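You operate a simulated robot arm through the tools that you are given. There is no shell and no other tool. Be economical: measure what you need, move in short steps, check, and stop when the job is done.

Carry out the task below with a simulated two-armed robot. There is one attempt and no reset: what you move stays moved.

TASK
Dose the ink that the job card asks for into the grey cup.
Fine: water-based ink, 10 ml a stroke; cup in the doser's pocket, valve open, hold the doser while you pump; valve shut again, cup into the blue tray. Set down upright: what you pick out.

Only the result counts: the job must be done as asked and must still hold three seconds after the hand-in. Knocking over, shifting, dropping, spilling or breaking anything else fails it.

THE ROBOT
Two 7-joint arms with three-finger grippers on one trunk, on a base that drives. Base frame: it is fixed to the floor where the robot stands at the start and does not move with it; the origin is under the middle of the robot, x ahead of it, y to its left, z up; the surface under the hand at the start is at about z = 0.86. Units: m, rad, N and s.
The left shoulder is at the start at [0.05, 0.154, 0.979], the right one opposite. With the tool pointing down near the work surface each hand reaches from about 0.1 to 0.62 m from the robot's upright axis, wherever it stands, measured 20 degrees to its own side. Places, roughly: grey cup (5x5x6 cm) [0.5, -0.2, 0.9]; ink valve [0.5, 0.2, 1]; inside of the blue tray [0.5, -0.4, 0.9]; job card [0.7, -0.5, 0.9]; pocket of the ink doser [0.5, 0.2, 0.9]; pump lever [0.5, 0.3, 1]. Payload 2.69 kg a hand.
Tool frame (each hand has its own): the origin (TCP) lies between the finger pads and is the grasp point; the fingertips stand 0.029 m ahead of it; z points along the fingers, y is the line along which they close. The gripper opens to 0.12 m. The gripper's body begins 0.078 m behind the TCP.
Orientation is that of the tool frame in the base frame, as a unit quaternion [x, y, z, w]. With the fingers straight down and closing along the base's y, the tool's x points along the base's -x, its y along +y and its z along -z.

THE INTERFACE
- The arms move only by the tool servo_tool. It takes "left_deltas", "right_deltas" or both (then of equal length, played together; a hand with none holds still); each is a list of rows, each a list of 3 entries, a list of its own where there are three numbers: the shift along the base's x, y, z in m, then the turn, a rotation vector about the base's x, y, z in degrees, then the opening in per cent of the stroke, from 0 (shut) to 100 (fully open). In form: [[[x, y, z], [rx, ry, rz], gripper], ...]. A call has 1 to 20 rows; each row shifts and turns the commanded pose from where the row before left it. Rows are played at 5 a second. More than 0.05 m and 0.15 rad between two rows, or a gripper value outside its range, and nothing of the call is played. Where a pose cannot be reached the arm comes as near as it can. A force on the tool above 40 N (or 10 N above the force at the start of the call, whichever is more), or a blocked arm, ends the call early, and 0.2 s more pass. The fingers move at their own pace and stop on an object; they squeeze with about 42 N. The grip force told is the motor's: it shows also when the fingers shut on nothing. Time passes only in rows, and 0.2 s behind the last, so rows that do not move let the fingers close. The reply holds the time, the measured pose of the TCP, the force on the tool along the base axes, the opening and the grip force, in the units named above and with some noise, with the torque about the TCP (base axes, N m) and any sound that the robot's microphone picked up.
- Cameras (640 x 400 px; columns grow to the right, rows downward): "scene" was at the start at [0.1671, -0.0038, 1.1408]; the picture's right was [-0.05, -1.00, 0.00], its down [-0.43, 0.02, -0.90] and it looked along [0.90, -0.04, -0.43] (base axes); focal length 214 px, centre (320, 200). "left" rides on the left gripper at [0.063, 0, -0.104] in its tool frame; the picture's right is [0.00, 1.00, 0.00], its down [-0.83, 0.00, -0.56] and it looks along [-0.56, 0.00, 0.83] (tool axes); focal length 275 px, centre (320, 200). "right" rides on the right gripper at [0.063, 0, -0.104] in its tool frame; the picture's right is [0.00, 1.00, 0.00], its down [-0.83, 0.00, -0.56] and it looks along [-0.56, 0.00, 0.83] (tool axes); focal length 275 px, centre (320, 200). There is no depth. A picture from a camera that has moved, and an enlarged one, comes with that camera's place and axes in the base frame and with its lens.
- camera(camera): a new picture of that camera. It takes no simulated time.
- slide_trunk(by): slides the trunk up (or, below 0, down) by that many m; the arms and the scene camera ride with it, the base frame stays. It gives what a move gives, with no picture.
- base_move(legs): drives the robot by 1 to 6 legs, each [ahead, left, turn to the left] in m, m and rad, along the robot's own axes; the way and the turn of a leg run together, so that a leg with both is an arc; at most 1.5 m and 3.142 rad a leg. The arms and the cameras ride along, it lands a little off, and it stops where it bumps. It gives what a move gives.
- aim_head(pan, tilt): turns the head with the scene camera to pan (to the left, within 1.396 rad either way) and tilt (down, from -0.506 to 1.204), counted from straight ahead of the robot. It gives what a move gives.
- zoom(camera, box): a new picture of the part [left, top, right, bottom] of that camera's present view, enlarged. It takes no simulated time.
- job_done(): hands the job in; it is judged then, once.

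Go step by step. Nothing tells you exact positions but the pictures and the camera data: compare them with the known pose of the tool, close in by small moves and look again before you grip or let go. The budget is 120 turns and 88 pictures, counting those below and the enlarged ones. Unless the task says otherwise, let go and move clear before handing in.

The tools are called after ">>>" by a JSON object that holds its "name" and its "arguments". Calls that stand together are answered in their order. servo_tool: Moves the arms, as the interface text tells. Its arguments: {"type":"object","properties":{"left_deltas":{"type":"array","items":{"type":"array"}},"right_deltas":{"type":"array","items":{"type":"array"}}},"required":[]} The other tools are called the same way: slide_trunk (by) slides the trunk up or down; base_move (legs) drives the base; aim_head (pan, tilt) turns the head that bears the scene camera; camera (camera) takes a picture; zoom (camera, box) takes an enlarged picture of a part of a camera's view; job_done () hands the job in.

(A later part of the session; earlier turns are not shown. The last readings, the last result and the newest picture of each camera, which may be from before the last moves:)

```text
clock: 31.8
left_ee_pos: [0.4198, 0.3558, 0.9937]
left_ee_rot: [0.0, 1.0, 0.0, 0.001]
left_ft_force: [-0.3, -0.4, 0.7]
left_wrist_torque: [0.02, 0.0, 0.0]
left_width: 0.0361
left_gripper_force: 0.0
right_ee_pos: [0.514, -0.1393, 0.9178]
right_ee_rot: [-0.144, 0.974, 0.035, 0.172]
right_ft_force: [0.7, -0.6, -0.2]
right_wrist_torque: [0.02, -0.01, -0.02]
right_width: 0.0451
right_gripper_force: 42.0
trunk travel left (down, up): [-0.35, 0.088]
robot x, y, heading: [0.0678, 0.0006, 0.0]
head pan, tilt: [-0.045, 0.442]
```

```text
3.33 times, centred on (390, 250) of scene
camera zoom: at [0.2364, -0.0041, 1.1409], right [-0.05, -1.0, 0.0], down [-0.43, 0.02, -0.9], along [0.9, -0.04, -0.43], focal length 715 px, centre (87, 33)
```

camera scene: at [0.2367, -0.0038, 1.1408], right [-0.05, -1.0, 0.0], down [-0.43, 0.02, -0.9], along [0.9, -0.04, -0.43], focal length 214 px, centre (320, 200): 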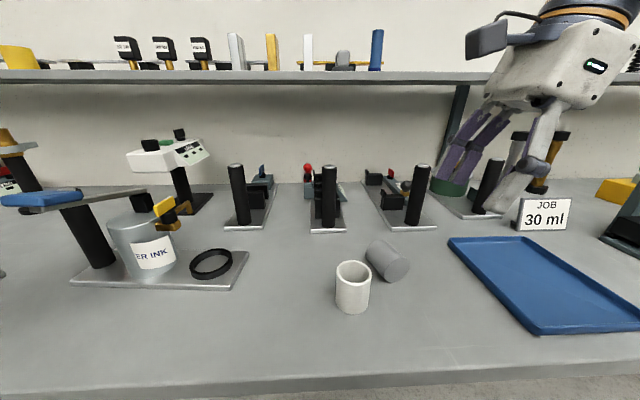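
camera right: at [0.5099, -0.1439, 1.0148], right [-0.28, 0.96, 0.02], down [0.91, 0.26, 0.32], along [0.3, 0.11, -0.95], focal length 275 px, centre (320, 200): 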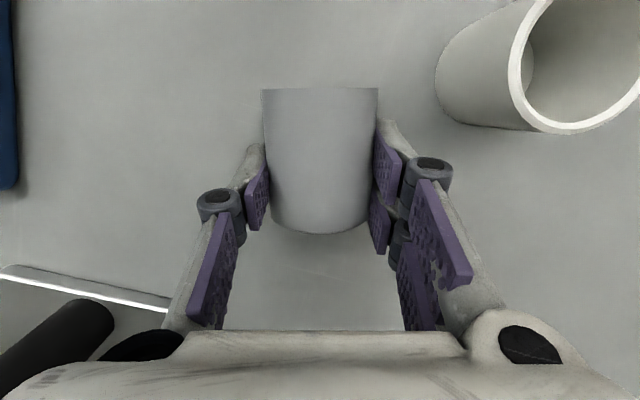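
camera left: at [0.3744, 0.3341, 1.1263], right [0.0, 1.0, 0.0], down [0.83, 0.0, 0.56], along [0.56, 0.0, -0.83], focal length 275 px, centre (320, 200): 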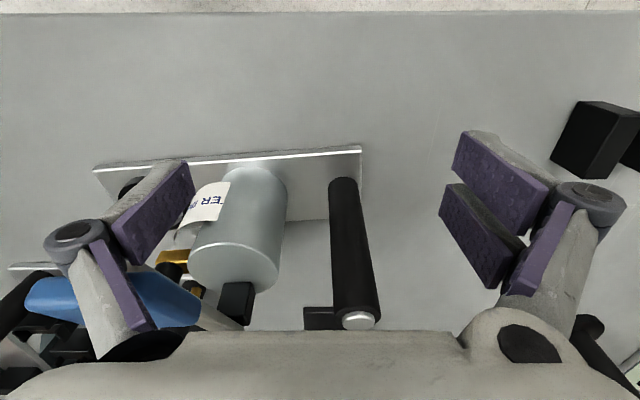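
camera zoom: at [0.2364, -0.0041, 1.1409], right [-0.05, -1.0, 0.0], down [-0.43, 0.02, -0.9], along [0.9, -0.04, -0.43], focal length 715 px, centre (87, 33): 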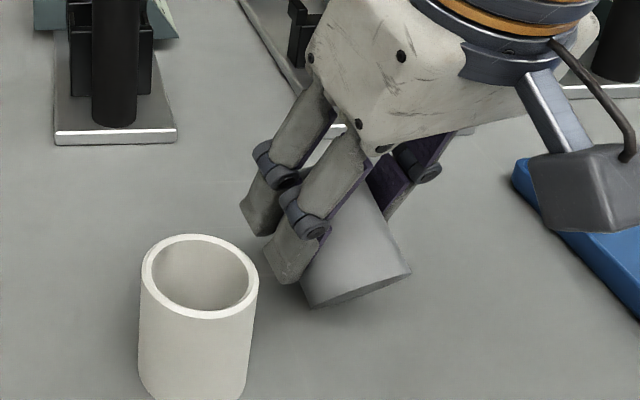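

The cup is rotating with the grip. I'll continue the second half.

>>> {"name": "servo_tool", "arguments": {"right_deltas": [[[-0.0064, -0.0019, 0.0014], [1.96, -6.72, 0], 10], [[-0.0065, -0.0019, 0.0004], [1.96, -6.72, 0], 10], [[-0.0064, -0.0019, -0.0004], [1.96, -6.72, 0], 10], [[-0.0065, -0.0019, -0.0011], [1.96, -6.72, 0], 10], [[-0.0061, -0.0018, -0.002], [1.96, -6.72, 0], 10]]}}

>>> {"name": "zoom", "arguments": {"camera": "scene", "box": [310, 190, 470, 310]}}

>>> {"name": "camera", "arguments": {"camera": "right"}}

```text
clock: 33.0
left_ee_pos: [0.4196, 0.3578, 0.9939]
left_ee_rot: [-0.001, 1.0, 0.0, 0.0]
left_ft_force: [0.1, -0.5, 0.4]
left_wrist_torque: [0.0, 0.0, 0.03]
left_width: 0.0359
left_gripper_force: 0.0
right_ee_pos: [0.5075, -0.1478, 0.9237]
right_ee_rot: [-0.133, 0.878, 0.074, 0.454]
right_ft_force: [0.1, 0.4, 0.6]
right_wrist_torque: [-0.02, -0.02, -0.04]
right_width: 0.0452
right_gripper_force: 42.3
right hand out of reach, approached as far as the arm can: row 5
trunk travel left (down, up): [-0.35, 0.088]
robot x, y, heading: [0.068, -0.0005, -0.001]
head pan, tilt: [-0.045, 0.442]
```

```text
3.33 times, centred on (390, 250) of scene
camera zoom: at [0.2369, -0.0039, 1.1408], right [-0.05, -1.0, 0.0], down [-0.43, 0.02, -0.9], along [0.9, -0.04, -0.43], focal length 715 px, centre (87, 33)
```

zoom: 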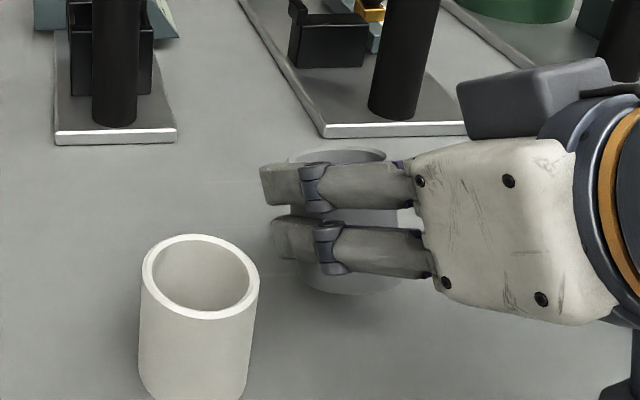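

```text
52 pictures are left
camera right: at [0.3916, -0.1841, 0.9335], right [-0.3, 0.95, 0.0], down [0.03, 0.0, 1.0], along [0.95, 0.3, -0.02], focal length 275 px, centre (320, 200)
```

right: 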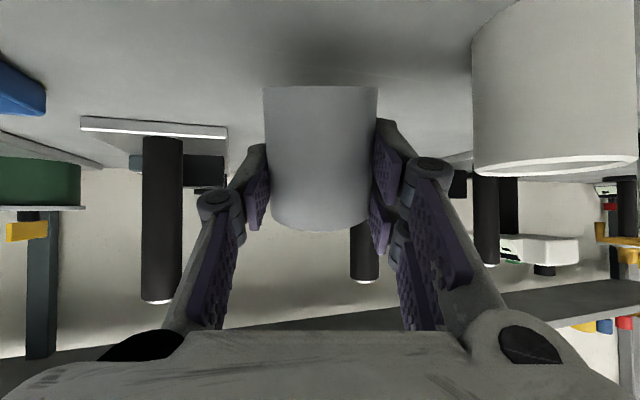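

The cup is near upright with about 20° of lean, and roughly 1 cm above the table. I'll lower it and rotate a bit more.

>>> {"name": "servo_tool", "arguments": {"right_deltas": [[[0, 0, -0.004], [0.98, -3.36, 0], 10], [[0, 0, -0.004], [0.98, -3.36, 0], 10]]}}

>>> {"name": "zoom", "arguments": {"camera": "right", "box": [160, 0, 480, 200]}}

```text
clock: 33.6
left_ee_pos: [0.4205, 0.3563, 0.9947]
left_ee_rot: [0.0, 1.0, 0.001, 0.0]
left_ft_force: [0.0, -0.5, 0.4]
left_wrist_torque: [-0.02, -0.02, -0.03]
left_width: 0.0361
left_gripper_force: 0.0
right_ee_pos: [0.5306, -0.1458, 0.9228]
right_ee_rot: [-0.13, 0.847, 0.081, 0.509]
right_ft_force: [0.5, 0.0, -0.4]
right_wrist_torque: [-0.03, 0.0, 0.02]
right_width: 0.0451
right_gripper_force: 41.6
right hand out of reach, approached as far as the arm can: row 1, 2
trunk travel left (down, up): [-0.35, 0.088]
robot x, y, heading: [0.0698, -0.0016, -0.001]
head pan, tilt: [-0.045, 0.442]
```

```text
2.00 times, centred on (320, 100) of right
camera zoom: at [0.4126, -0.1826, 0.9162], right [-0.3, 0.95, 0.0], down [-0.1, -0.03, 0.99], along [0.95, 0.3, 0.1], focal length 551 px, centre (320, 400)
```

zoom: 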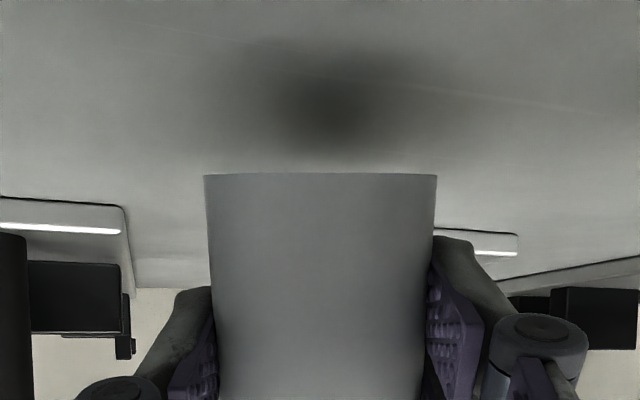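

The arm is limited here, but the whole trunk can be lowered instead. The cup bottom is about 1.2 cm above the table.

>>> {"name": "slide_trunk", "arguments": {"by": -0.009}}

>>> {"name": "zoom", "arguments": {"camera": "right", "box": [160, 0, 480, 200]}}

```text
clock: 34.2
left_ee_pos: [0.4212, 0.3562, 0.9791]
left_ee_rot: [0.0, 1.0, 0.0, -0.006]
left_ft_force: [-0.9, -0.8, 0.3]
left_wrist_torque: [-0.03, 0.0, 0.01]
left_width: 0.0359
left_gripper_force: 0.0
right_ee_pos: [0.5304, -0.1441, 0.9126]
right_ee_rot: [-0.129, 0.848, 0.08, 0.507]
right_ft_force: [0.5, 0.3, 0.4]
right_wrist_torque: [-0.01, 0.03, 0.02]
right_width: 0.0452
right_gripper_force: 42.5
trunk travel left (down, up): [-0.341, 0.097]
robot x, y, heading: [0.0685, -0.0019, 0.002]
head pan, tilt: [-0.045, 0.442]
```

```text
2.00 times, centred on (320, 100) of right
camera zoom: at [0.414, -0.1824, 0.9072], right [-0.3, 0.95, 0.0], down [-0.09, -0.03, 1.0], along [0.95, 0.3, 0.1], focal length 551 px, centre (320, 400)
```

zoom: 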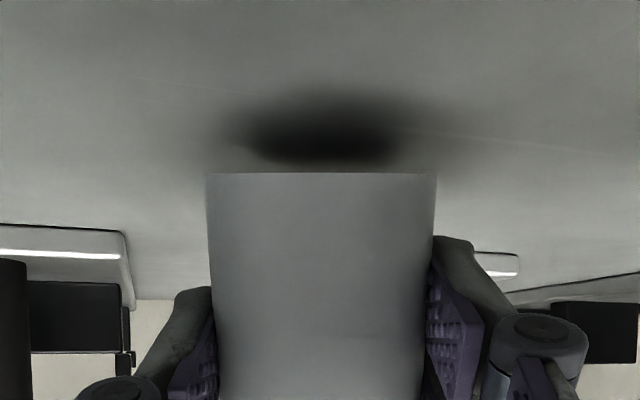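

It's nearly touching, so I'll go down a little more.

>>> {"name": "slide_trunk", "arguments": {"by": -0.005}}

>>> {"name": "zoom", "arguments": {"camera": "right", "box": [160, 0, 480, 200]}}

```text
clock: 34.7
left_ee_pos: [0.4219, 0.3565, 0.9731]
left_ee_rot: [0.0, 1.0, -0.001, -0.005]
left_ft_force: [0.0, -0.5, 0.1]
left_wrist_torque: [0.0, -0.01, 0.02]
left_width: 0.0361
left_gripper_force: 0.1
right_ee_pos: [0.531, -0.1454, 0.9096]
right_ee_rot: [-0.129, 0.848, 0.08, 0.507]
right_ft_force: [0.5, 0.0, 11.1]
right_wrist_torque: [0.09, -0.31, 0.0]
right_width: 0.0451
right_gripper_force: 41.9
trunk travel left (down, up): [-0.336, 0.102]
robot x, y, heading: [0.0678, -0.0011, -0.0]
head pan, tilt: [-0.045, 0.442]
```

```text
2.00 times, centred on (320, 100) of right
camera zoom: at [0.4149, -0.1822, 0.9038], right [-0.3, 0.95, 0.0], down [-0.09, -0.03, 1.0], along [0.95, 0.3, 0.1], focal length 551 px, centre (320, 400)
```

zoom: 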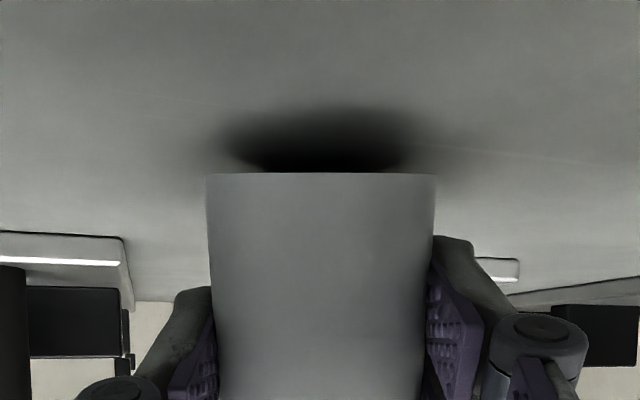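

The bottom edge touches the table (11 N) with about 13° of lean. I'll release gently so it settles upright.

>>> {"name": "servo_tool", "arguments": {"right_deltas": [[[0, 0, 0], [0, 0, 0], 36], [[0, 0, 0], [0, 0, 0], 40], [[0, 0, 0], [0, 0, 0], 44], [[0, 0, 0], [0, 0, 0], 50], [[0, 0, 0], [0, 0, 0], 58], [[0, 0, 0], [0, 0, 0], 58]]}}

>>> {"name": "camera", "arguments": {"camera": "right"}}

>>> {"name": "zoom", "arguments": {"camera": "scene", "box": [310, 190, 470, 310]}}

```text
clock: 36.1
left_ee_pos: [0.4235, 0.356, 0.9739]
left_ee_rot: [0.0, 1.0, -0.001, -0.006]
left_ft_force: [0.0, 0.4, -0.3]
left_wrist_torque: [0.03, -0.02, 0.02]
left_width: 0.036
left_gripper_force: 0.1
right_ee_pos: [0.5306, -0.1445, 0.9083]
right_ee_rot: [-0.129, 0.849, 0.08, 0.506]
right_ft_force: [-0.7, 0.7, 0.0]
right_wrist_torque: [-0.02, -0.03, -0.02]
right_width: 0.0695
right_gripper_force: 0.2
trunk travel left (down, up): [-0.336, 0.102]
robot x, y, heading: [0.0701, -0.0004, -0.002]
head pan, tilt: [-0.045, 0.442]
```

```text
48 pictures are left
camera right: at [0.4149, -0.1824, 0.9026], right [-0.3, 0.95, 0.0], down [-0.09, -0.03, 1.0], along [0.95, 0.3, 0.09], focal length 275 px, centre (320, 200)
```

right: 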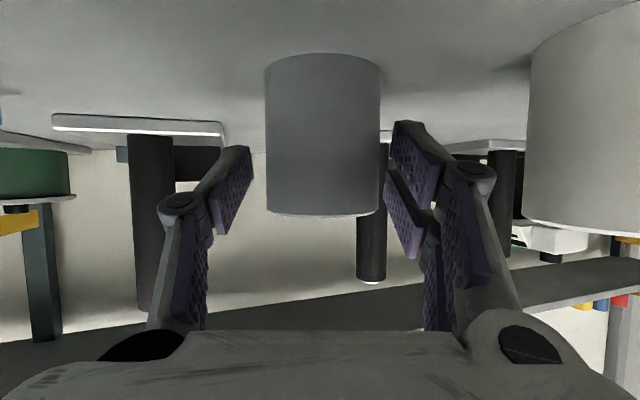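

```text
3.33 times, centred on (390, 250) of scene
camera zoom: at [0.2423, -0.0038, 1.125], right [-0.05, -1.0, 0.0], down [-0.43, 0.02, -0.9], along [0.9, -0.04, -0.43], focal length 715 px, centre (87, 33)
```

zoom: 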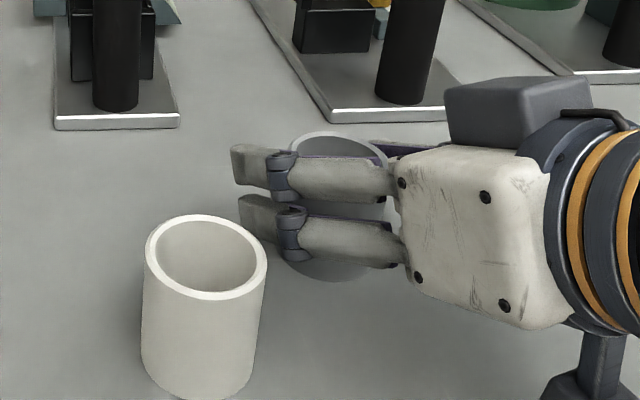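

The cup stands upright again. I'll widen slightly and retreat along the finger direction by driving the base back.

>>> {"name": "servo_tool", "arguments": {"right_deltas": [[[0, 0, 0], [0, 0, 0], 68], [[0, 0, 0], [0, 0, 0], 68]]}}

>>> {"name": "base_move", "arguments": {"legs": [[-0.096, -0.0286, 0]]}}

>>> {"name": "camera", "arguments": {"camera": "scene"}}

```text
clock: 36.7
left_ee_pos: [0.4232, 0.355, 0.9731]
left_ee_rot: [-0.001, 1.0, -0.001, -0.005]
left_ft_force: [0.2, -1.1, 0.8]
left_wrist_torque: [0.03, 0.03, -0.01]
left_width: 0.0359
left_gripper_force: 0.1
right_ee_pos: [0.531, -0.1456, 0.9078]
right_ee_rot: [-0.129, 0.849, 0.08, 0.506]
right_ft_force: [0.1, -0.4, -0.5]
right_wrist_torque: [0.06, -0.03, 0.01]
right_width: 0.0817
right_gripper_force: 0.0
trunk travel left (down, up): [-0.336, 0.102]
robot x, y, heading: [0.0679, 0.0018, -0.001]
head pan, tilt: [-0.045, 0.442]
```

```text
clock: 37.9
left_ee_pos: [0.3258, 0.3266, 0.973]
left_ee_rot: [-0.001, 1.0, 0.0, -0.005]
left_ft_force: [-0.4, -0.1, 0.2]
left_wrist_torque: [0.01, -0.02, -0.01]
left_width: 0.0358
left_gripper_force: 0.1
right_ee_pos: [0.435, -0.1746, 0.9081]
right_ee_rot: [-0.13, 0.848, 0.081, 0.507]
right_ft_force: [-0.5, -1.6, 0.2]
right_wrist_torque: [0.0, 0.03, 0.05]
right_width: 0.0815
right_gripper_force: 0.1
trunk travel left (down, up): [-0.336, 0.102]
robot x, y, heading: [-0.0273, -0.0272, 0.002]
head pan, tilt: [-0.045, 0.442]
```

```text
46 pictures are left
camera scene: at [0.146, -0.0327, 1.1251], right [-0.05, -1.0, 0.0], down [-0.43, 0.02, -0.9], along [0.9, -0.04, -0.43], focal length 214 px, centre (320, 200)
```

scene: 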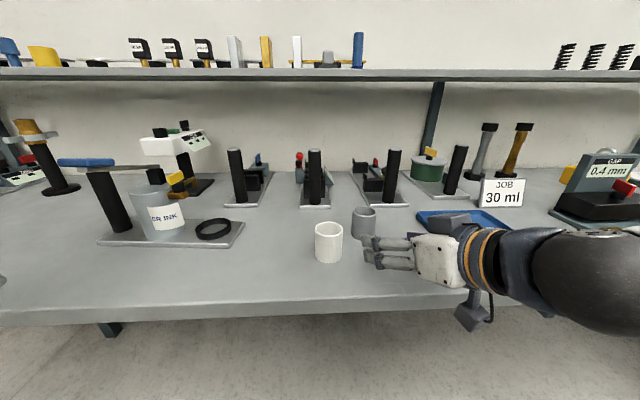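

The hand is clear of the cup. I'll lift the right hand and reorient to the fingers-left pose that worked before.

>>> {"name": "servo_tool", "arguments": {"right_deltas": [[[0, -0.01, 0.03], [0, 0, 0], 65], [[0, -0.01, 0.03], [-2.2, 7.4, 0], 65], [[0, -0.01, 0.03], [-2.2, 7.4, 0], 65], [[0, -0.01, 0.02], [-2.2, 7.4, 0], 65], [[0, -0.01, 0.02], [-2.2, 7.4, 0], 65], [[0, -0.01, 0.01], [-2.2, 7.4, 0], 65], [[0, -0.01, 0], [-2.2, 7.4, 0], 65], [[0, -0.01, 0], [-2.2, 7.4, 0], 65], [[0, 0, 0], [-2.2, 7.4, 0], 65], [[0, 0, 0], [0, 0, -8.2], 65], [[0, 0, 0], [0, 0, -8.2], 65], [[0, 0, 0], [0, 0, -8.2], 65], [[0, 0, 0], [0, 0, -8.2], 65], [[0, 0, 0], [0, 0, -8.2], 65], [[0, 0, 0], [0, 0, -8.2], 65], [[0, 0, 0], [0, 0, -8.2], 65], [[0, 0, 0], [0, 0, -8.2], 65]]}}

>>> {"name": "servo_tool", "arguments": {"right_deltas": [[[0, 0, 0], [0, 0, -8.2], 65], [[0, 0, 0], [0, 0, -8.2], 65], [[0, 0, 0], [0, 0, -8.2], 65], [[0, 0, 0], [0, 0, -8.2], 65], [[0, 0, 0], [0, 0, -8.2], 65], [[0.01, 0, 0], [8, 0, 0], 65], [[0.01, 0, 0], [8, 0, 0], 65], [[0.01, 0, 0], [8, 0, 0], 65], [[0.01, 0, 0], [8, 0, 0], 65], [[0.01, 0, 0], [8, 0, 0], 65], [[0.01, 0, 0], [8, 0, 0], 65], [[0.01, 0, 0], [8, 0, 0], 65], [[0.01, 0, 0], [8, 0, 0], 65], [[0.01, 0, 0], [8, 0, 0], 65]]}}

>>> {"name": "camera", "arguments": {"camera": "right"}}

```text
clock: 41.5
left_ee_pos: [0.3289, 0.3278, 0.9732]
left_ee_rot: [0.0, 1.0, -0.001, -0.006]
left_ft_force: [-0.3, -0.1, 0.3]
left_wrist_torque: [-0.05, -0.01, 0.02]
left_width: 0.036
left_gripper_force: 0.1
right_ee_pos: [0.4356, -0.2552, 1.0483]
right_ee_rot: [0.415, 0.91, 0.007, 0.003]
right_ft_force: [0.3, -0.6, -0.3]
right_wrist_torque: [-0.01, -0.03, -0.03]
right_width: 0.0781
right_gripper_force: 0.0
trunk travel left (down, up): [-0.336, 0.102]
robot x, y, heading: [-0.0277, -0.0294, 0.004]
head pan, tilt: [-0.045, 0.442]
```

```text
clock: 44.5
left_ee_pos: [0.3278, 0.326, 0.973]
left_ee_rot: [0.0, 1.0, -0.001, -0.006]
left_ft_force: [-0.4, 0.5, 1.0]
left_wrist_torque: [0.02, -0.04, 0.01]
left_width: 0.0361
left_gripper_force: 0.0
right_ee_pos: [0.5259, -0.2545, 1.0488]
right_ee_rot: [0.574, 0.568, 0.423, -0.412]
right_ft_force: [-0.2, 0.4, -0.4]
right_wrist_torque: [0.01, 0.02, -0.02]
right_width: 0.0779
right_gripper_force: 0.2
trunk travel left (down, up): [-0.336, 0.102]
robot x, y, heading: [-0.0229, -0.0292, -0.003]
head pan, tilt: [-0.045, 0.442]
```

```text
45 pictures are left
camera right: at [0.5239, -0.3344, 1.1401], right [1.0, -0.01, 0.01], down [0.0, -0.78, -0.62], along [0.02, 0.62, -0.78], focal length 275 px, centre (320, 200)
```

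right: 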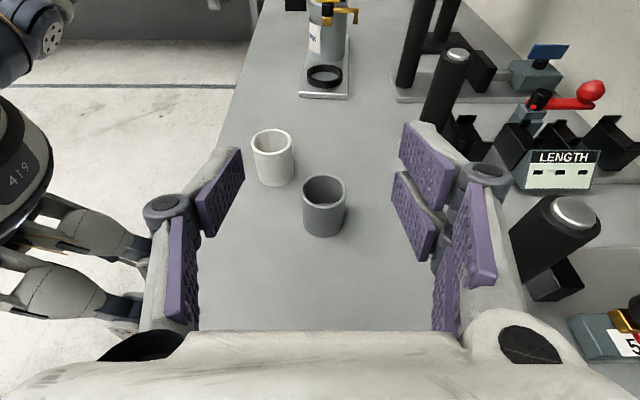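

The cup is at about (0.532, −0.146). I'll go in at a 72° tilt and mid-height.

>>> {"name": "servo_tool", "arguments": {"right_deltas": [[[0.003, 0, -0.04], [0, 0, 0], 65], [[0.003, 0, -0.04], [0, 0, 0], 65], [[0, 0, -0.04], [0, 0, 0], 65], [[0, 0.03, -0.009], [0, 0, 0], 65], [[0, 0.03, -0.009], [0, 0, 0], 65], [[0, 0.028, -0.009], [0, 0, 0], 65], [[0, 0.02, -0.007], [0, 0, 0], 65]]}}

>>> {"name": "camera", "arguments": {"camera": "right"}}

```text
clock: 46.1
left_ee_pos: [0.3289, 0.3275, 0.973]
left_ee_rot: [0.0, 1.0, 0.0, -0.006]
left_ft_force: [0.0, 0.6, 0.8]
left_wrist_torque: [0.0, 0.0, 0.02]
left_width: 0.0362
left_gripper_force: 0.0
right_ee_pos: [0.5325, -0.1468, 0.8936]
right_ee_rot: [0.575, 0.568, 0.422, -0.411]
right_ft_force: [0.8, 0.6, -0.2]
right_wrist_torque: [0.02, -0.03, -0.01]
right_width: 0.078
right_gripper_force: 0.1
trunk travel left (down, up): [-0.336, 0.102]
robot x, y, heading: [-0.0259, -0.028, -0.002]
head pan, tilt: [-0.045, 0.442]
```

```text
44 pictures are left
camera right: at [0.53, -0.2266, 0.9861], right [1.0, -0.01, 0.01], down [0.0, -0.78, -0.62], along [0.02, 0.62, -0.78], focal length 275 px, centre (320, 200)
```

right: 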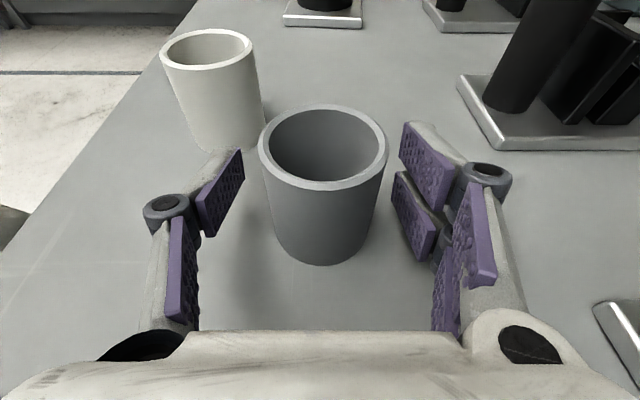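

It's centred. I'll close fully and do a short, slow test lift.

>>> {"name": "servo_tool", "arguments": {"right_deltas": [[[0, 0, 0], [0, 0, 0], 30], [[0, 0, 0], [0, 0, 0], 0], [[0, 0, 0], [0, 0, 0], 0], [[0, 0, 0], [0, 0, 0], 0], [[0, 0, 0.005], [0, 0, 0], 0], [[0, 0, 0.01], [0, 0, 0], 0], [[0, 0, 0.01], [0, 0, 0], 0], [[0, 0, 0.01], [0, 0, 0], 0], [[0, 0, 0], [0, 0, 0], 0], [[0, 0, 0], [0, 0, 0], 0], [[0, 0, 0], [0, 0, 0], 0]]}}

>>> {"name": "camera", "arguments": {"camera": "right"}}

```text
clock: 48.5
left_ee_pos: [0.3276, 0.3271, 0.974]
left_ee_rot: [0.0, 1.0, 0.0, -0.006]
left_ft_force: [0.3, -0.3, -0.1]
left_wrist_torque: [0.01, -0.03, -0.03]
left_width: 0.0362
left_gripper_force: 0.0
right_ee_pos: [0.5315, -0.1448, 0.9279]
right_ee_rot: [0.574, 0.569, 0.421, -0.411]
right_ft_force: [-0.7, -0.6, -0.5]
right_wrist_torque: [-0.01, 0.0, -0.02]
right_width: 0.0475
right_gripper_force: 41.5
trunk travel left (down, up): [-0.336, 0.102]
robot x, y, heading: [-0.027, -0.0312, -0.003]
head pan, tilt: [-0.045, 0.442]
```

```text
43 pictures are left
camera right: at [0.5293, -0.2263, 1.0217], right [1.0, -0.01, 0.01], down [0.0, -0.78, -0.62], along [0.02, 0.62, -0.78], focal length 275 px, centre (320, 200)
```

right: 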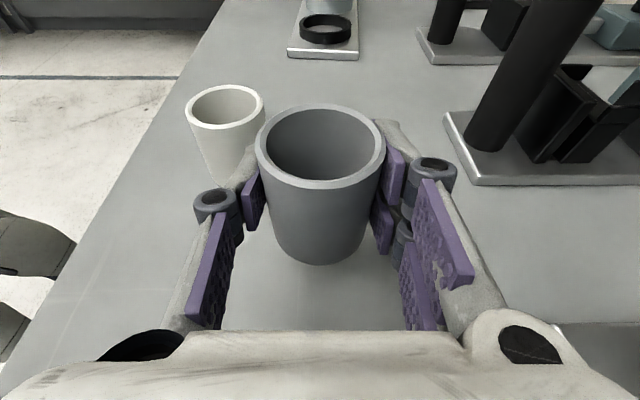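

It's holding firmly. I'll carry it at moderate speed toward the pocket and stop short to look.

>>> {"name": "servo_tool", "arguments": {"right_deltas": [[[0, 0, 0.015], [0, 0, 0], 0], [[0, 0, 0.02], [0, 0, 0], 0], [[0, 0, 0.02], [0, 0, 0], 0], [[0, 0.015, 0.005], [0, 0, 0], 0], [[0, 0.025, 0], [0, 0, 0], 0], [[0, 0.025, 0], [0, 0, 0], 0], [[0, 0.025, 0], [0, 0, 0], 0], [[0, 0.025, 0], [0, 0, 0], 0], [[0, 0.025, 0], [0, 0, 0], 0], [[0, 0.025, 0], [0, 0, 0], 0], [[0, 0.025, 0], [0, 0, 0], 0], [[0, 0.025, 0], [0, 0, 0], 0], [[0, 0.02, 0], [0, 0, 0], 0], [[0, 0.01, 0], [0, 0, 0], 0]]}}

>>> {"name": "camera", "arguments": {"camera": "right"}}

>>> {"name": "zoom", "arguments": {"camera": "scene", "box": [80, 130, 280, 260]}}

```text
clock: 51.5
left_ee_pos: [0.3276, 0.3271, 0.9732]
left_ee_rot: [0.0, 1.0, -0.001, -0.006]
left_ft_force: [0.2, -0.8, -0.2]
left_wrist_torque: [0.03, 0.03, 0.02]
left_width: 0.0361
left_gripper_force: 0.0
right_ee_pos: [0.5308, 0.0995, 0.9891]
right_ee_rot: [0.574, 0.569, 0.421, -0.412]
right_ft_force: [0.2, 0.0, 0.0]
right_wrist_torque: [0.01, 0.01, 0.03]
right_width: 0.0473
right_gripper_force: 41.8
trunk travel left (down, up): [-0.336, 0.102]
robot x, y, heading: [-0.0249, -0.0278, -0.001]
head pan, tilt: [-0.045, 0.442]
```

```text
42 pictures are left
camera right: at [0.5292, 0.0188, 1.081], right [1.0, -0.01, 0.01], down [0.0, -0.78, -0.62], along [0.02, 0.62, -0.78], focal length 275 px, centre (320, 200)
```

right: 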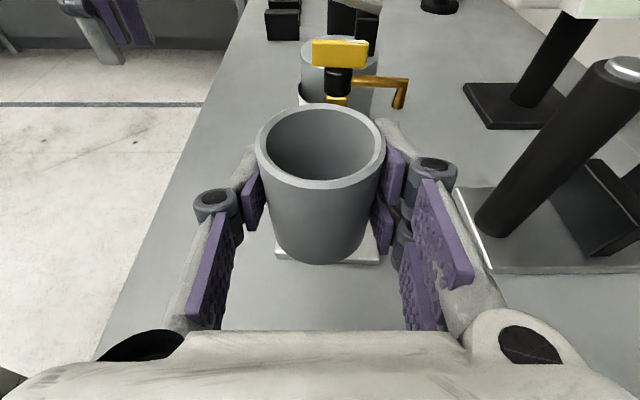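

```text
3.08 times, centred on (180, 195) of scene
camera zoom: at [0.1468, -0.0324, 1.125], right [-0.05, -1.0, 0.0], down [-0.43, 0.02, -0.9], along [0.9, -0.04, -0.43], focal length 660 px, centre (751, 215)
```

zoom: 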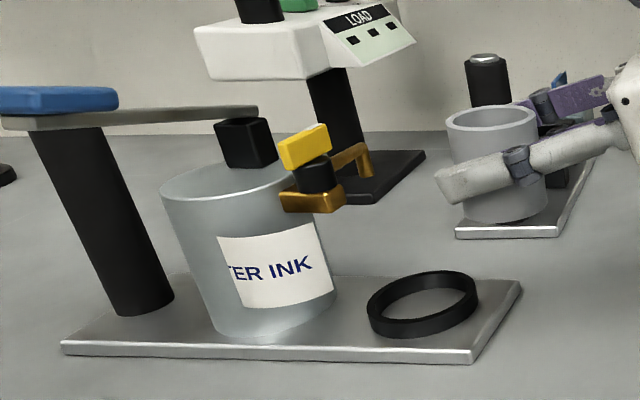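

The cup blocks the right camera's view of the ring, so I'm checking from the left camera.

>>> {"name": "camera", "arguments": {"camera": "left"}}

```text
40 pictures are left
camera left: at [0.2662, 0.3273, 1.0791], right [0.01, 1.0, 0.0], down [0.84, 0.0, 0.55], along [0.55, -0.01, -0.84], focal length 275 px, centre (320, 200)
```

left: 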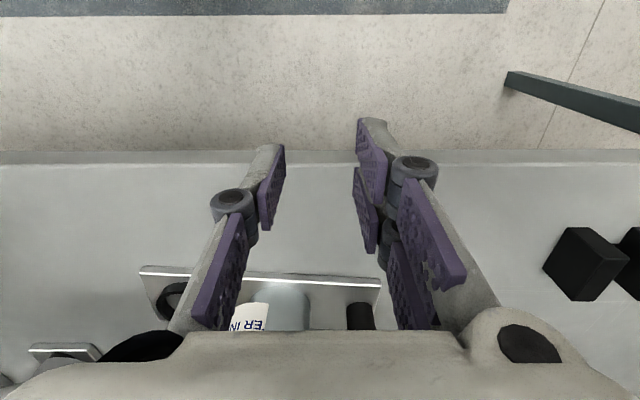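

From the plate edges I estimate the ring is now at about (0.542, 0.168), and the doser is rotated by about −10°. I'll bring the cup in low, under the valve body, to just above the ring, then check.

>>> {"name": "servo_tool", "arguments": {"right_deltas": [[[0, 0, -0.02], [0, 0, 0], 0], [[0, 0, -0.02], [0, 0, 0], 0], [[0, 0, -0.016], [0, 0, 0], 0], [[0.004, 0.02, 0], [0, 0, 0], 0], [[0.004, 0.02, 0], [0, 0, 0], 0], [[0.003, 0.02, 0], [0, 0, 0], 0], [[0, 0.009, 0], [0, 0, 0], 0], [[0, 0, 0], [0, 0, 0], 0]]}}

>>> {"name": "zoom", "arguments": {"camera": "scene", "box": [140, 150, 280, 250]}}

>>> {"name": "zoom", "arguments": {"camera": "right", "box": [220, 80, 420, 280]}}

```text
clock: 53.3
left_ee_pos: [0.3282, 0.3265, 0.9738]
left_ee_rot: [0.0, 1.0, 0.0, -0.006]
left_ft_force: [0.5, -0.4, 0.4]
left_wrist_torque: [0.03, 0.02, 0.02]
left_width: 0.0358
left_gripper_force: 0.0
right_ee_pos: [0.5428, 0.1672, 0.9325]
right_ee_rot: [0.575, 0.568, 0.422, -0.411]
right_ft_force: [-0.3, -0.5, -0.7]
right_wrist_torque: [0.02, 0.01, 0.02]
right_width: 0.0473
right_gripper_force: 42.0
trunk travel left (down, up): [-0.336, 0.102]
robot x, y, heading: [-0.0296, -0.0308, 0.001]
head pan, tilt: [-0.045, 0.442]
```

```text
4.00 times, centred on (210, 200) of scene
camera zoom: at [0.1468, -0.0324, 1.125], right [-0.05, -1.0, 0.0], down [-0.43, 0.02, -0.9], along [0.9, -0.04, -0.43], focal length 858 px, centre (760, 200)
```

zoom: 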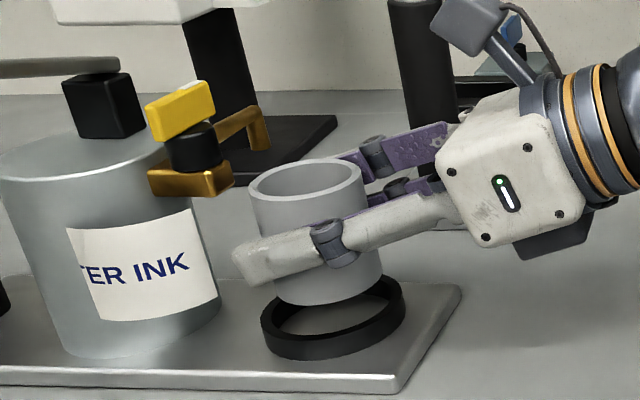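

```text
2.00 times, centred on (320, 180) of right
camera zoom: at [0.5405, 0.0878, 1.0251], right [1.0, -0.01, 0.01], down [0.0, -0.78, -0.62], along [0.02, 0.62, -0.78], focal length 551 px, centre (320, 240)
```

zoom: 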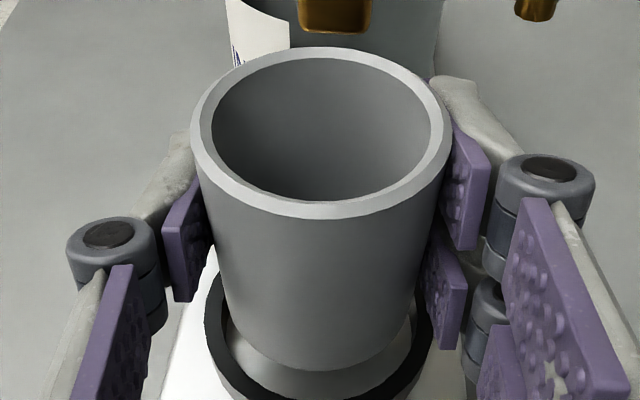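

x looks aligned. I'm checking the fore-aft fit along y more closely.

>>> {"name": "zoom", "arguments": {"camera": "right", "box": [260, 200, 380, 290]}}

>>> {"name": "zoom", "arguments": {"camera": "scene", "box": [195, 200, 255, 245]}}

```text
4.44 times, centred on (320, 245) of right
camera zoom: at [0.5405, 0.0878, 1.0251], right [1.0, -0.01, 0.01], down [0.0, -0.78, -0.62], along [0.02, 0.62, -0.78], focal length 1224 px, centre (320, 0)
```

zoom: 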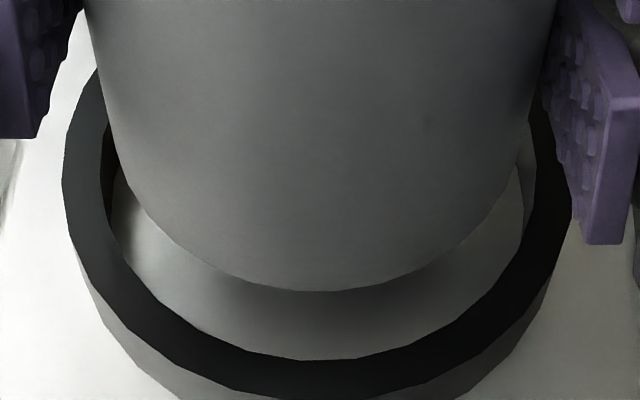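

```text
8.89 times, centred on (225, 222) of scene
camera zoom: at [0.1468, -0.0324, 1.125], right [-0.05, -1.0, 0.0], down [-0.43, 0.02, -0.9], along [0.9, -0.04, -0.43], focal length 1906 px, centre (1164, 0)
```

zoom: 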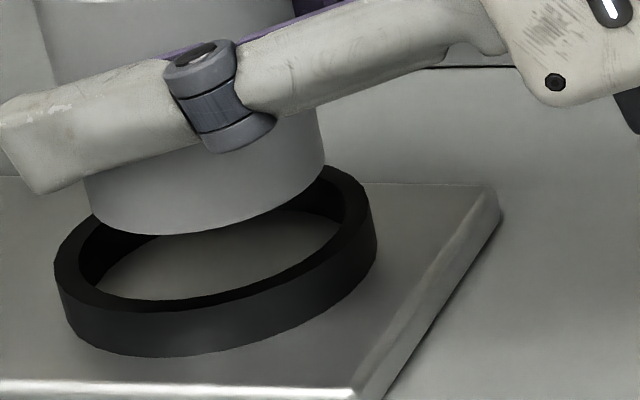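

It's aligned within about 1–2 mm. I'll lower it gently into the ring.

>>> {"name": "servo_tool", "arguments": {"right_deltas": [[[0, 0.001, -0.006], [0, 0, 0], 0], [[0, 0, -0.006], [0, 0, 0], 0], [[0, 0, -0.005], [0, 0, 0], 0], [[0, 0, -0.004], [0, 0, 0], 0], [[0, 0, 0], [0, 0, 0], 0]]}}

>>> {"name": "zoom", "arguments": {"camera": "right", "box": [220, 80, 420, 280]}}

```text
clock: 54.5
left_ee_pos: [0.3286, 0.3261, 0.9732]
left_ee_rot: [0.0, 1.0, -0.001, -0.005]
left_ft_force: [-0.4, 0.1, 0.0]
left_wrist_torque: [-0.03, 0.01, 0.04]
left_width: 0.0358
left_gripper_force: 0.1
right_ee_pos: [0.5431, 0.1677, 0.9134]
right_ee_rot: [0.574, 0.568, 0.423, -0.411]
right_ft_force: [2.2, 1.1, 6.3]
right_wrist_torque: [0.17, -0.26, 0.01]
right_width: 0.0473
right_gripper_force: 41.9
trunk travel left (down, up): [-0.336, 0.102]
robot x, y, heading: [-0.0238, -0.0298, 0.002]
head pan, tilt: [-0.045, 0.442]
```

```text
2.00 times, centred on (320, 180) of right
camera zoom: at [0.5402, 0.0883, 1.0056], right [1.0, -0.01, 0.01], down [0.0, -0.78, -0.62], along [0.02, 0.62, -0.78], focal length 551 px, centre (320, 240)
```

zoom: 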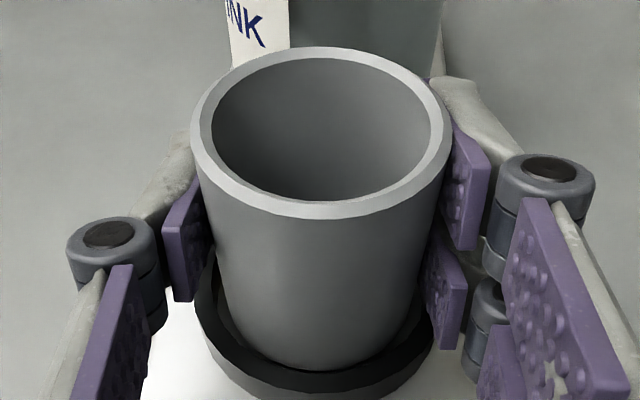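

There's light contact, likely the cup's bottom edge on the ring at +x/+y. I'll lift 3 mm, shift slightly by −x and −y, and lower again.

>>> {"name": "servo_tool", "arguments": {"right_deltas": [[[0, 0, 0.004], [0, 0, 0], 0], [[-0.002, -0.001, 0], [0, 0, 0], 0], [[0, 0, -0.004], [0, 0, 0], 0], [[0, 0, -0.003], [0, 0, 0], 0], [[0, 0, 0], [0, 0, 0], 0]]}}

>>> {"name": "zoom", "arguments": {"camera": "scene", "box": [195, 185, 255, 230]}}

```text
clock: 55.7
left_ee_pos: [0.3268, 0.3257, 0.9744]
left_ee_rot: [-0.001, 1.0, -0.001, -0.006]
left_ft_force: [0.0, 0.4, -0.6]
left_wrist_torque: [-0.01, 0.02, -0.04]
left_width: 0.0363
left_gripper_force: 0.0
right_ee_pos: [0.5399, 0.1681, 0.9118]
right_ee_rot: [0.573, 0.569, 0.423, -0.411]
right_ft_force: [-3.9, 0.8, 15.6]
right_wrist_torque: [0.26, -0.43, 0.07]
right_width: 0.0472
right_gripper_force: 41.7
trunk travel left (down, up): [-0.336, 0.102]
robot x, y, heading: [-0.0285, -0.0285, -0.002]
head pan, tilt: [-0.045, 0.442]
```

```text
8.89 times, centred on (225, 208) of scene
camera zoom: at [0.1453, -0.0328, 1.1254], right [-0.05, -1.0, 0.0], down [-0.43, 0.02, -0.9], along [0.9, -0.04, -0.43], focal length 1906 px, centre (1164, 133)
```

zoom: 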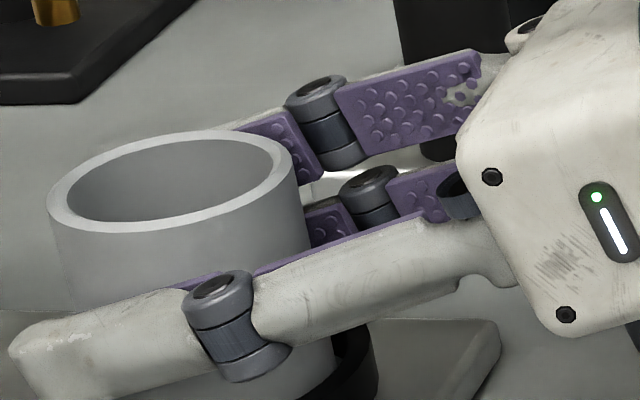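

The contact lies outside the cup radius, so the +x finger is resting on the ring's top while the cup's bottom is already several mm inside the ring. I'll ease up 2 mm and release so it settles.

>>> {"name": "servo_tool", "arguments": {"right_deltas": [[[0.001, 0, 0.003], [0, 0, 0], 0], [[0, 0, 0], [0, 0, 0], 41], [[0, 0, 0], [0, 0, 0], 44], [[0, 0, 0], [0, 0, 0], 48], [[0, 0, 0], [0, 0, 0], 55], [[0, 0, 0], [0, 0, 0], 60], [[0, 0, 0], [0, 0, 0], 60]]}}

>>> {"name": "camera", "arguments": {"camera": "right"}}

>>> {"name": "zoom", "arguments": {"camera": "scene", "box": [140, 150, 280, 250]}}

```text
clock: 57.3
left_ee_pos: [0.3281, 0.3277, 0.9729]
left_ee_rot: [0.001, 1.0, -0.001, -0.005]
left_ft_force: [0.0, 0.5, -0.3]
left_wrist_torque: [0.01, 0.0, -0.01]
left_width: 0.0364
left_gripper_force: 0.1
right_ee_pos: [0.5416, 0.1694, 0.9115]
right_ee_rot: [0.575, 0.568, 0.422, -0.411]
right_ft_force: [-0.9, 0.0, 0.1]
right_wrist_torque: [0.06, -0.02, 0.02]
right_width: 0.0729
right_gripper_force: 0.0
trunk travel left (down, up): [-0.336, 0.102]
robot x, y, heading: [-0.0262, -0.026, -0.006]
head pan, tilt: [-0.045, 0.442]
```

```text
33 pictures are left
camera right: at [0.5393, 0.0877, 1.0039], right [1.0, -0.01, 0.01], down [0.0, -0.78, -0.62], along [0.02, 0.62, -0.78], focal length 275 px, centre (320, 200)
```

right: 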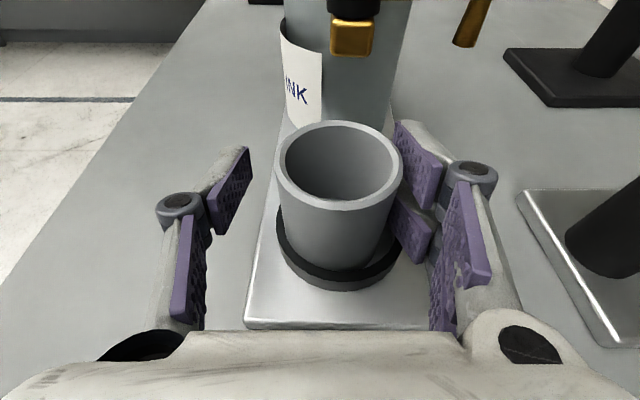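

```text
4.00 times, centred on (210, 200) of scene
camera zoom: at [0.1466, -0.0324, 1.125], right [-0.05, -1.0, 0.0], down [-0.43, 0.02, -0.9], along [0.9, -0.04, -0.43], focal length 858 px, centre (760, 200)
```

zoom: 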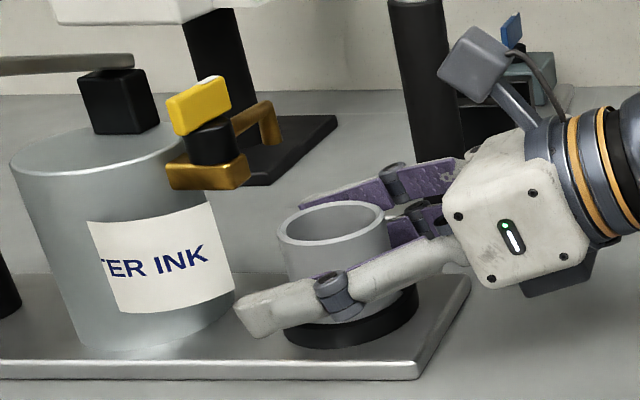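

The cup is in the pocket. I'll centre the hand on it and withdraw back and up.

>>> {"name": "servo_tool", "arguments": {"right_deltas": [[[0.006, 0, 0], [0, 0, 0], 65], [[0, -0.02, 0.006], [0, 0, 0], 65], [[0, -0.03, 0.01], [0, 0, 0], 65], [[0, -0.04, 0.02], [0, 0, 0], 65], [[-0.02, -0.04, 0.04], [0, 0, 0], 65], [[-0.04, -0.03, 0.03], [0, 0, 0], 40], [[-0.04, 0, 0], [0, 0, 0], 20]]}}

>>> {"name": "camera", "arguments": {"camera": "scene"}}

```text
refused: row 5 steps farther than a row can; nothing moved
```

```text
31 pictures are left
camera scene: at [0.1466, -0.0324, 1.125], right [-0.05, -1.0, 0.0], down [-0.43, 0.02, -0.9], along [0.9, -0.04, -0.43], focal length 214 px, centre (320, 200)
```

scene: 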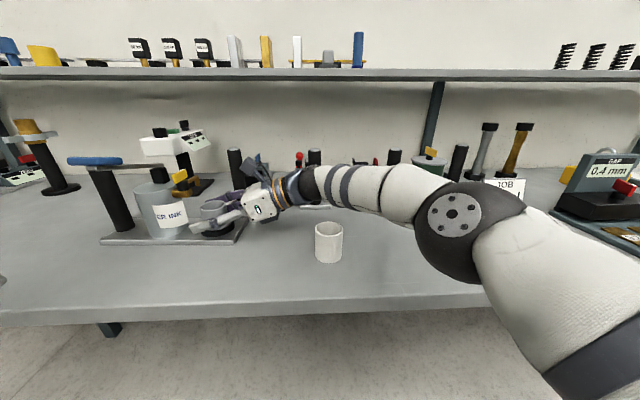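

That row was too long, so I'll repeat with shorter steps.

>>> {"name": "servo_tool", "arguments": {"right_deltas": [[[0.006, 0, 0], [0, 0, 0], 65], [[0, -0.02, 0.006], [0, 0, 0], 65], [[0, -0.03, 0.01], [0, 0, 0], 65], [[0, -0.035, 0.02], [0, 0, 0], 65], [[-0.02, -0.03, 0.03], [0, 0, 0], 65], [[-0.03, -0.02, 0.03], [0, 0, 0], 40], [[-0.04, 0, 0], [0, 0, 0], 20]]}}

```text
clock: 58.9
left_ee_pos: [0.3276, 0.3271, 0.9737]
left_ee_rot: [0.0, 1.0, 0.0, -0.005]
left_ft_force: [0.3, -0.3, 0.3]
left_wrist_torque: [0.01, 0.03, 0.01]
left_width: 0.0362
left_gripper_force: 0.1
right_ee_pos: [0.4572, 0.0324, 1.007]
right_ee_rot: [0.574, 0.568, 0.422, -0.411]
right_ft_force: [0.2, 0.3, -0.1]
right_wrist_torque: [-0.01, -0.02, -0.02]
right_width: 0.0239
right_gripper_force: 0.1
trunk travel left (down, up): [-0.336, 0.102]
robot x, y, heading: [-0.0286, -0.0298, -0.004]
head pan, tilt: [-0.045, 0.442]
```

I'll tuck the right hand back, then drive forward and left so that the left arm can reach the post.

>>> {"name": "servo_tool", "arguments": {"right_deltas": [[[-0.03, -0.03, 0.01], [0, 0, 0], 20], [[-0.03, -0.03, 0.01], [0, 0, 0], 20], [[-0.03, -0.03, 0], [0, 0, 0], 20]]}}

>>> {"name": "base_move", "arguments": {"legs": [[0, 0.1, 0], [0.105, 0, 0]]}}

>>> {"name": "aim_head", "arguments": {"pan": 0.35, "tilt": 0.55}}

>>> {"name": "camera", "arguments": {"camera": "scene"}}

>>> {"name": "camera", "arguments": {"camera": "left"}}

```text
clock: 59.7
left_ee_pos: [0.3267, 0.3263, 0.9733]
left_ee_rot: [0.0, 1.0, -0.002, -0.006]
left_ft_force: [0.5, 0.6, 0.3]
left_wrist_torque: [0.02, -0.02, 0.03]
left_width: 0.036
left_gripper_force: 0.0
right_ee_pos: [0.3687, -0.0578, 1.027]
right_ee_rot: [0.573, 0.569, 0.423, -0.412]
right_ft_force: [-0.5, -0.2, 0.4]
right_wrist_torque: [-0.03, 0.03, -0.03]
right_width: 0.0241
right_gripper_force: 0.1
trunk travel left (down, up): [-0.336, 0.102]
robot x, y, heading: [-0.0256, -0.0292, 0.002]
head pan, tilt: [-0.045, 0.442]
```

```text
clock: 61.9
left_ee_pos: [0.433, 0.4273, 0.973]
left_ee_rot: [0.0, 1.0, -0.001, -0.006]
left_ft_force: [-0.2, 0.3, 0.1]
left_wrist_torque: [0.02, 0.02, 0.0]
left_width: 0.0358
left_gripper_force: 0.1
right_ee_pos: [0.4742, 0.0432, 1.0263]
right_ee_rot: [0.575, 0.568, 0.421, -0.411]
right_ft_force: [1.1, 0.5, 0.0]
right_wrist_torque: [-0.01, 0.01, 0.0]
right_width: 0.0241
right_gripper_force: 0.1
trunk travel left (down, up): [-0.336, 0.102]
robot x, y, heading: [0.078, 0.0738, -0.0]
head pan, tilt: [-0.045, 0.442]
```

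```text
clock: 62.7
left_ee_pos: [0.4321, 0.427, 0.974]
left_ee_rot: [0.0, 1.0, -0.001, -0.005]
left_ft_force: [0.1, 1.0, 0.6]
left_wrist_torque: [0.02, 0.02, 0.02]
left_width: 0.0359
left_gripper_force: 0.0
right_ee_pos: [0.4737, 0.0436, 1.0259]
right_ee_rot: [0.575, 0.569, 0.421, -0.411]
right_ft_force: [0.4, 0.0, -0.2]
right_wrist_torque: [-0.02, 0.0, -0.01]
right_width: 0.024
right_gripper_force: 0.1
trunk travel left (down, up): [-0.336, 0.102]
robot x, y, heading: [0.081, 0.0691, 0.002]
head pan, tilt: [0.351, 0.55]
```

```text
30 pictures are left
camera scene: at [0.2446, 0.1025, 1.1151], right [0.34, -0.94, 0.0], down [-0.49, -0.18, -0.85], along [0.8, 0.29, -0.52], focal length 214 px, centre (320, 200)
```

scene: 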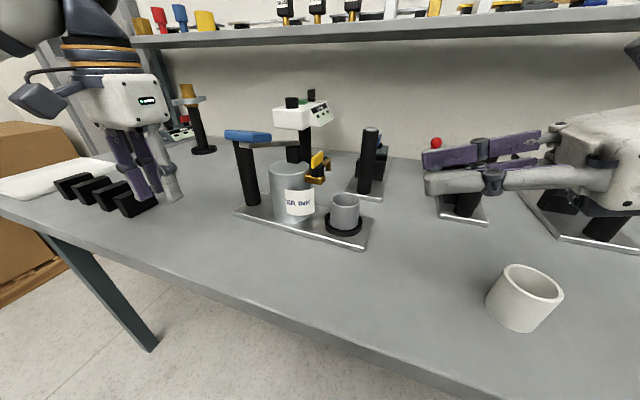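

```text
29 pictures are left
camera left: at [0.3714, 0.4272, 1.0792], right [0.0, 1.0, 0.0], down [0.84, 0.0, 0.55], along [0.55, 0.0, -0.84], focal length 275 px, centre (320, 200)
```

left: 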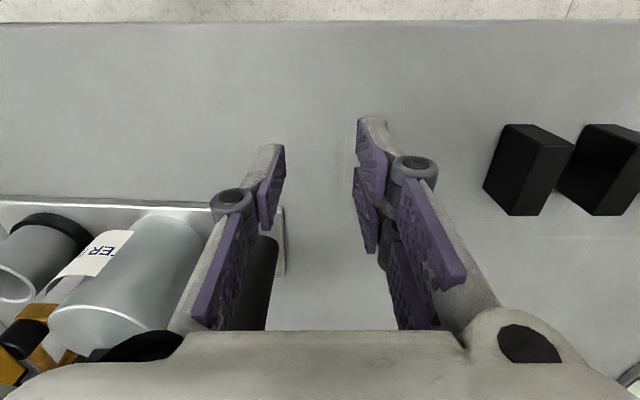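

The post is at about (0.558, 0.366). I'll bring the left hand over it from above and look.

>>> {"name": "servo_tool", "arguments": {"left_deltas": [[[0, 0, 0.03], [0, 0, 0], 50], [[0, 0, 0.03], [0, 0, 0], 50], [[0, 0, 0.025], [0, 0, 0], 50], [[0.03, -0.015, 0], [0, 0, 0], 50], [[0.03, -0.015, 0], [0, 0, 0], 50], [[0.03, -0.015, 0], [0, 0, 0], 50], [[0.036, -0.016, 0], [0, 0, 0], 50]]}}

>>> {"name": "camera", "arguments": {"camera": "left"}}

```text
clock: 64.3
left_ee_pos: [0.5924, 0.3403, 1.0104]
left_ee_rot: [0.0, 1.0, -0.001, -0.005]
left_ft_force: [1.8, 0.5, -0.3]
left_wrist_torque: [0.04, 0.0, -0.07]
left_width: 0.061
left_gripper_force: 1.0
left hand out of reach, approached as far as the arm can: row 1, 2, 3
right_ee_pos: [0.4754, 0.0425, 1.0259]
right_ee_rot: [0.575, 0.568, 0.422, -0.411]
right_ft_force: [0.0, -0.2, -0.5]
right_wrist_torque: [0.0, -0.02, -0.05]
right_width: 0.0242
right_gripper_force: 0.1
trunk travel left (down, up): [-0.336, 0.102]
robot x, y, heading: [0.0788, 0.0712, 0.001]
head pan, tilt: [0.351, 0.55]
```

```text
28 pictures are left
camera left: at [0.5309, 0.3405, 1.1173], right [0.0, 1.0, 0.0], down [0.84, 0.0, 0.55], along [0.55, 0.0, -0.84], focal length 275 px, centre (320, 200)
```

left: 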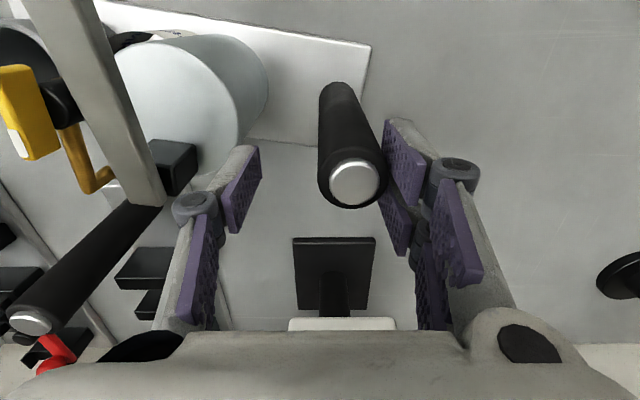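

The left hand could not rise and nudged the doser further. Luckily the post is now between its fingers, so I'll centre, close, and use this grip to bring the doser back.

>>> {"name": "servo_tool", "arguments": {"left_deltas": [[[0, 0.008, 0], [0, 0, 0], 50], [[-0.001, 0.007, -0.005], [0, 0, 0], 50], [[0, 0, -0.005], [0, 0, 0], 50], [[0, 0, 0], [0, 0, 0], 25], [[0, 0, 0], [0, 0, 0], 0], [[0, 0, 0], [0, 0, 0], 0], [[0, 0, 0], [0, 0, 0], 0]]}}

```text
clock: 65.9
left_ee_pos: [0.5914, 0.3551, 1.0024]
left_ee_rot: [-0.001, 1.0, -0.001, -0.006]
left_ft_force: [-1.0, -1.9, -0.1]
left_wrist_torque: [-0.09, -0.02, -0.13]
left_width: 0.031
left_gripper_force: 41.8
right_ee_pos: [0.4734, 0.0425, 1.0275]
right_ee_rot: [0.574, 0.569, 0.421, -0.411]
right_ft_force: [0.2, 0.3, 0.0]
right_wrist_torque: [0.03, 0.01, -0.01]
right_width: 0.0242
right_gripper_force: 0.1
trunk travel left (down, up): [-0.336, 0.102]
robot x, y, heading: [0.0793, 0.0708, 0.005]
head pan, tilt: [0.351, 0.55]
```

The post is gripped. I'll drag the doser back slowly while rotating, checking halfway.

>>> {"name": "servo_tool", "arguments": {"left_deltas": [[[-0.004, 0, 0], [0, 0, 1], 0], [[-0.007, 0, 0], [0, 0, 1.3], 0], [[-0.007, 0, 0], [0, 0, 1.3], 0], [[-0.007, 0, 0], [0, 0, 1.3], 0], [[-0.007, 0, 0], [0, 0, 1.3], 0], [[-0.007, 0, 0], [0, 0, 1.3], 0], [[0, 0, 0], [0, 0, 0], 0]]}}

>>> {"name": "camera", "arguments": {"camera": "left"}}

>>> {"name": "zoom", "arguments": {"camera": "scene", "box": [200, 100, 420, 260]}}

```text
clock: 67.5
left_ee_pos: [0.5513, 0.3563, 1.0024]
left_ee_rot: [-0.065, 0.998, -0.002, -0.005]
left_ft_force: [4.1, 1.9, 7.7]
left_wrist_torque: [0.11, -0.12, -0.08]
left_width: 0.0313
left_gripper_force: 42.1
right_ee_pos: [0.4738, 0.0443, 1.0264]
right_ee_rot: [0.575, 0.568, 0.422, -0.411]
right_ft_force: [0.4, -0.5, 0.4]
right_wrist_torque: [0.01, 0.0, -0.01]
right_width: 0.024
right_gripper_force: 0.1
trunk travel left (down, up): [-0.336, 0.102]
robot x, y, heading: [0.0806, 0.0704, -0.0]
head pan, tilt: [0.351, 0.55]
```

```text
27 pictures are left
camera left: at [0.4909, 0.3476, 1.1083], right [-0.13, 0.99, 0.0], down [0.83, 0.11, 0.55], along [0.54, 0.07, -0.84], focal length 275 px, centre (320, 200)
```

left: 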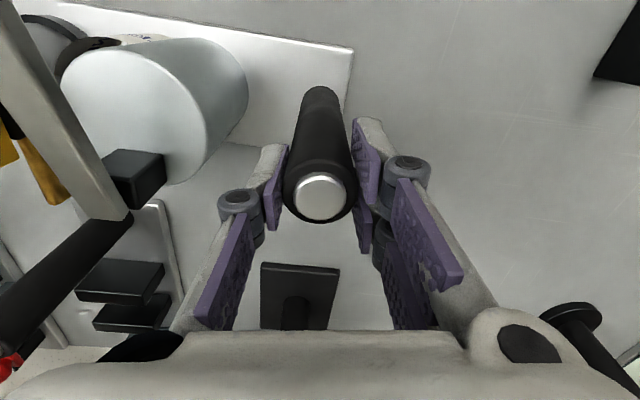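

```text
2.50 times, centred on (310, 180) of scene
camera zoom: at [0.2446, 0.1026, 1.1151], right [0.34, -0.94, 0.0], down [-0.49, -0.18, -0.85], along [0.8, 0.29, -0.52], focal length 536 px, centre (345, 250)
```

zoom: 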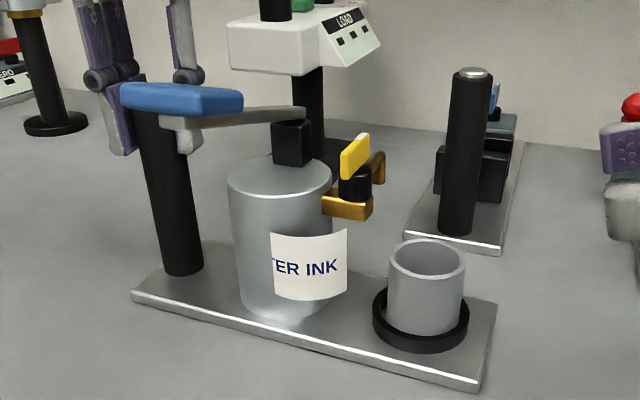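

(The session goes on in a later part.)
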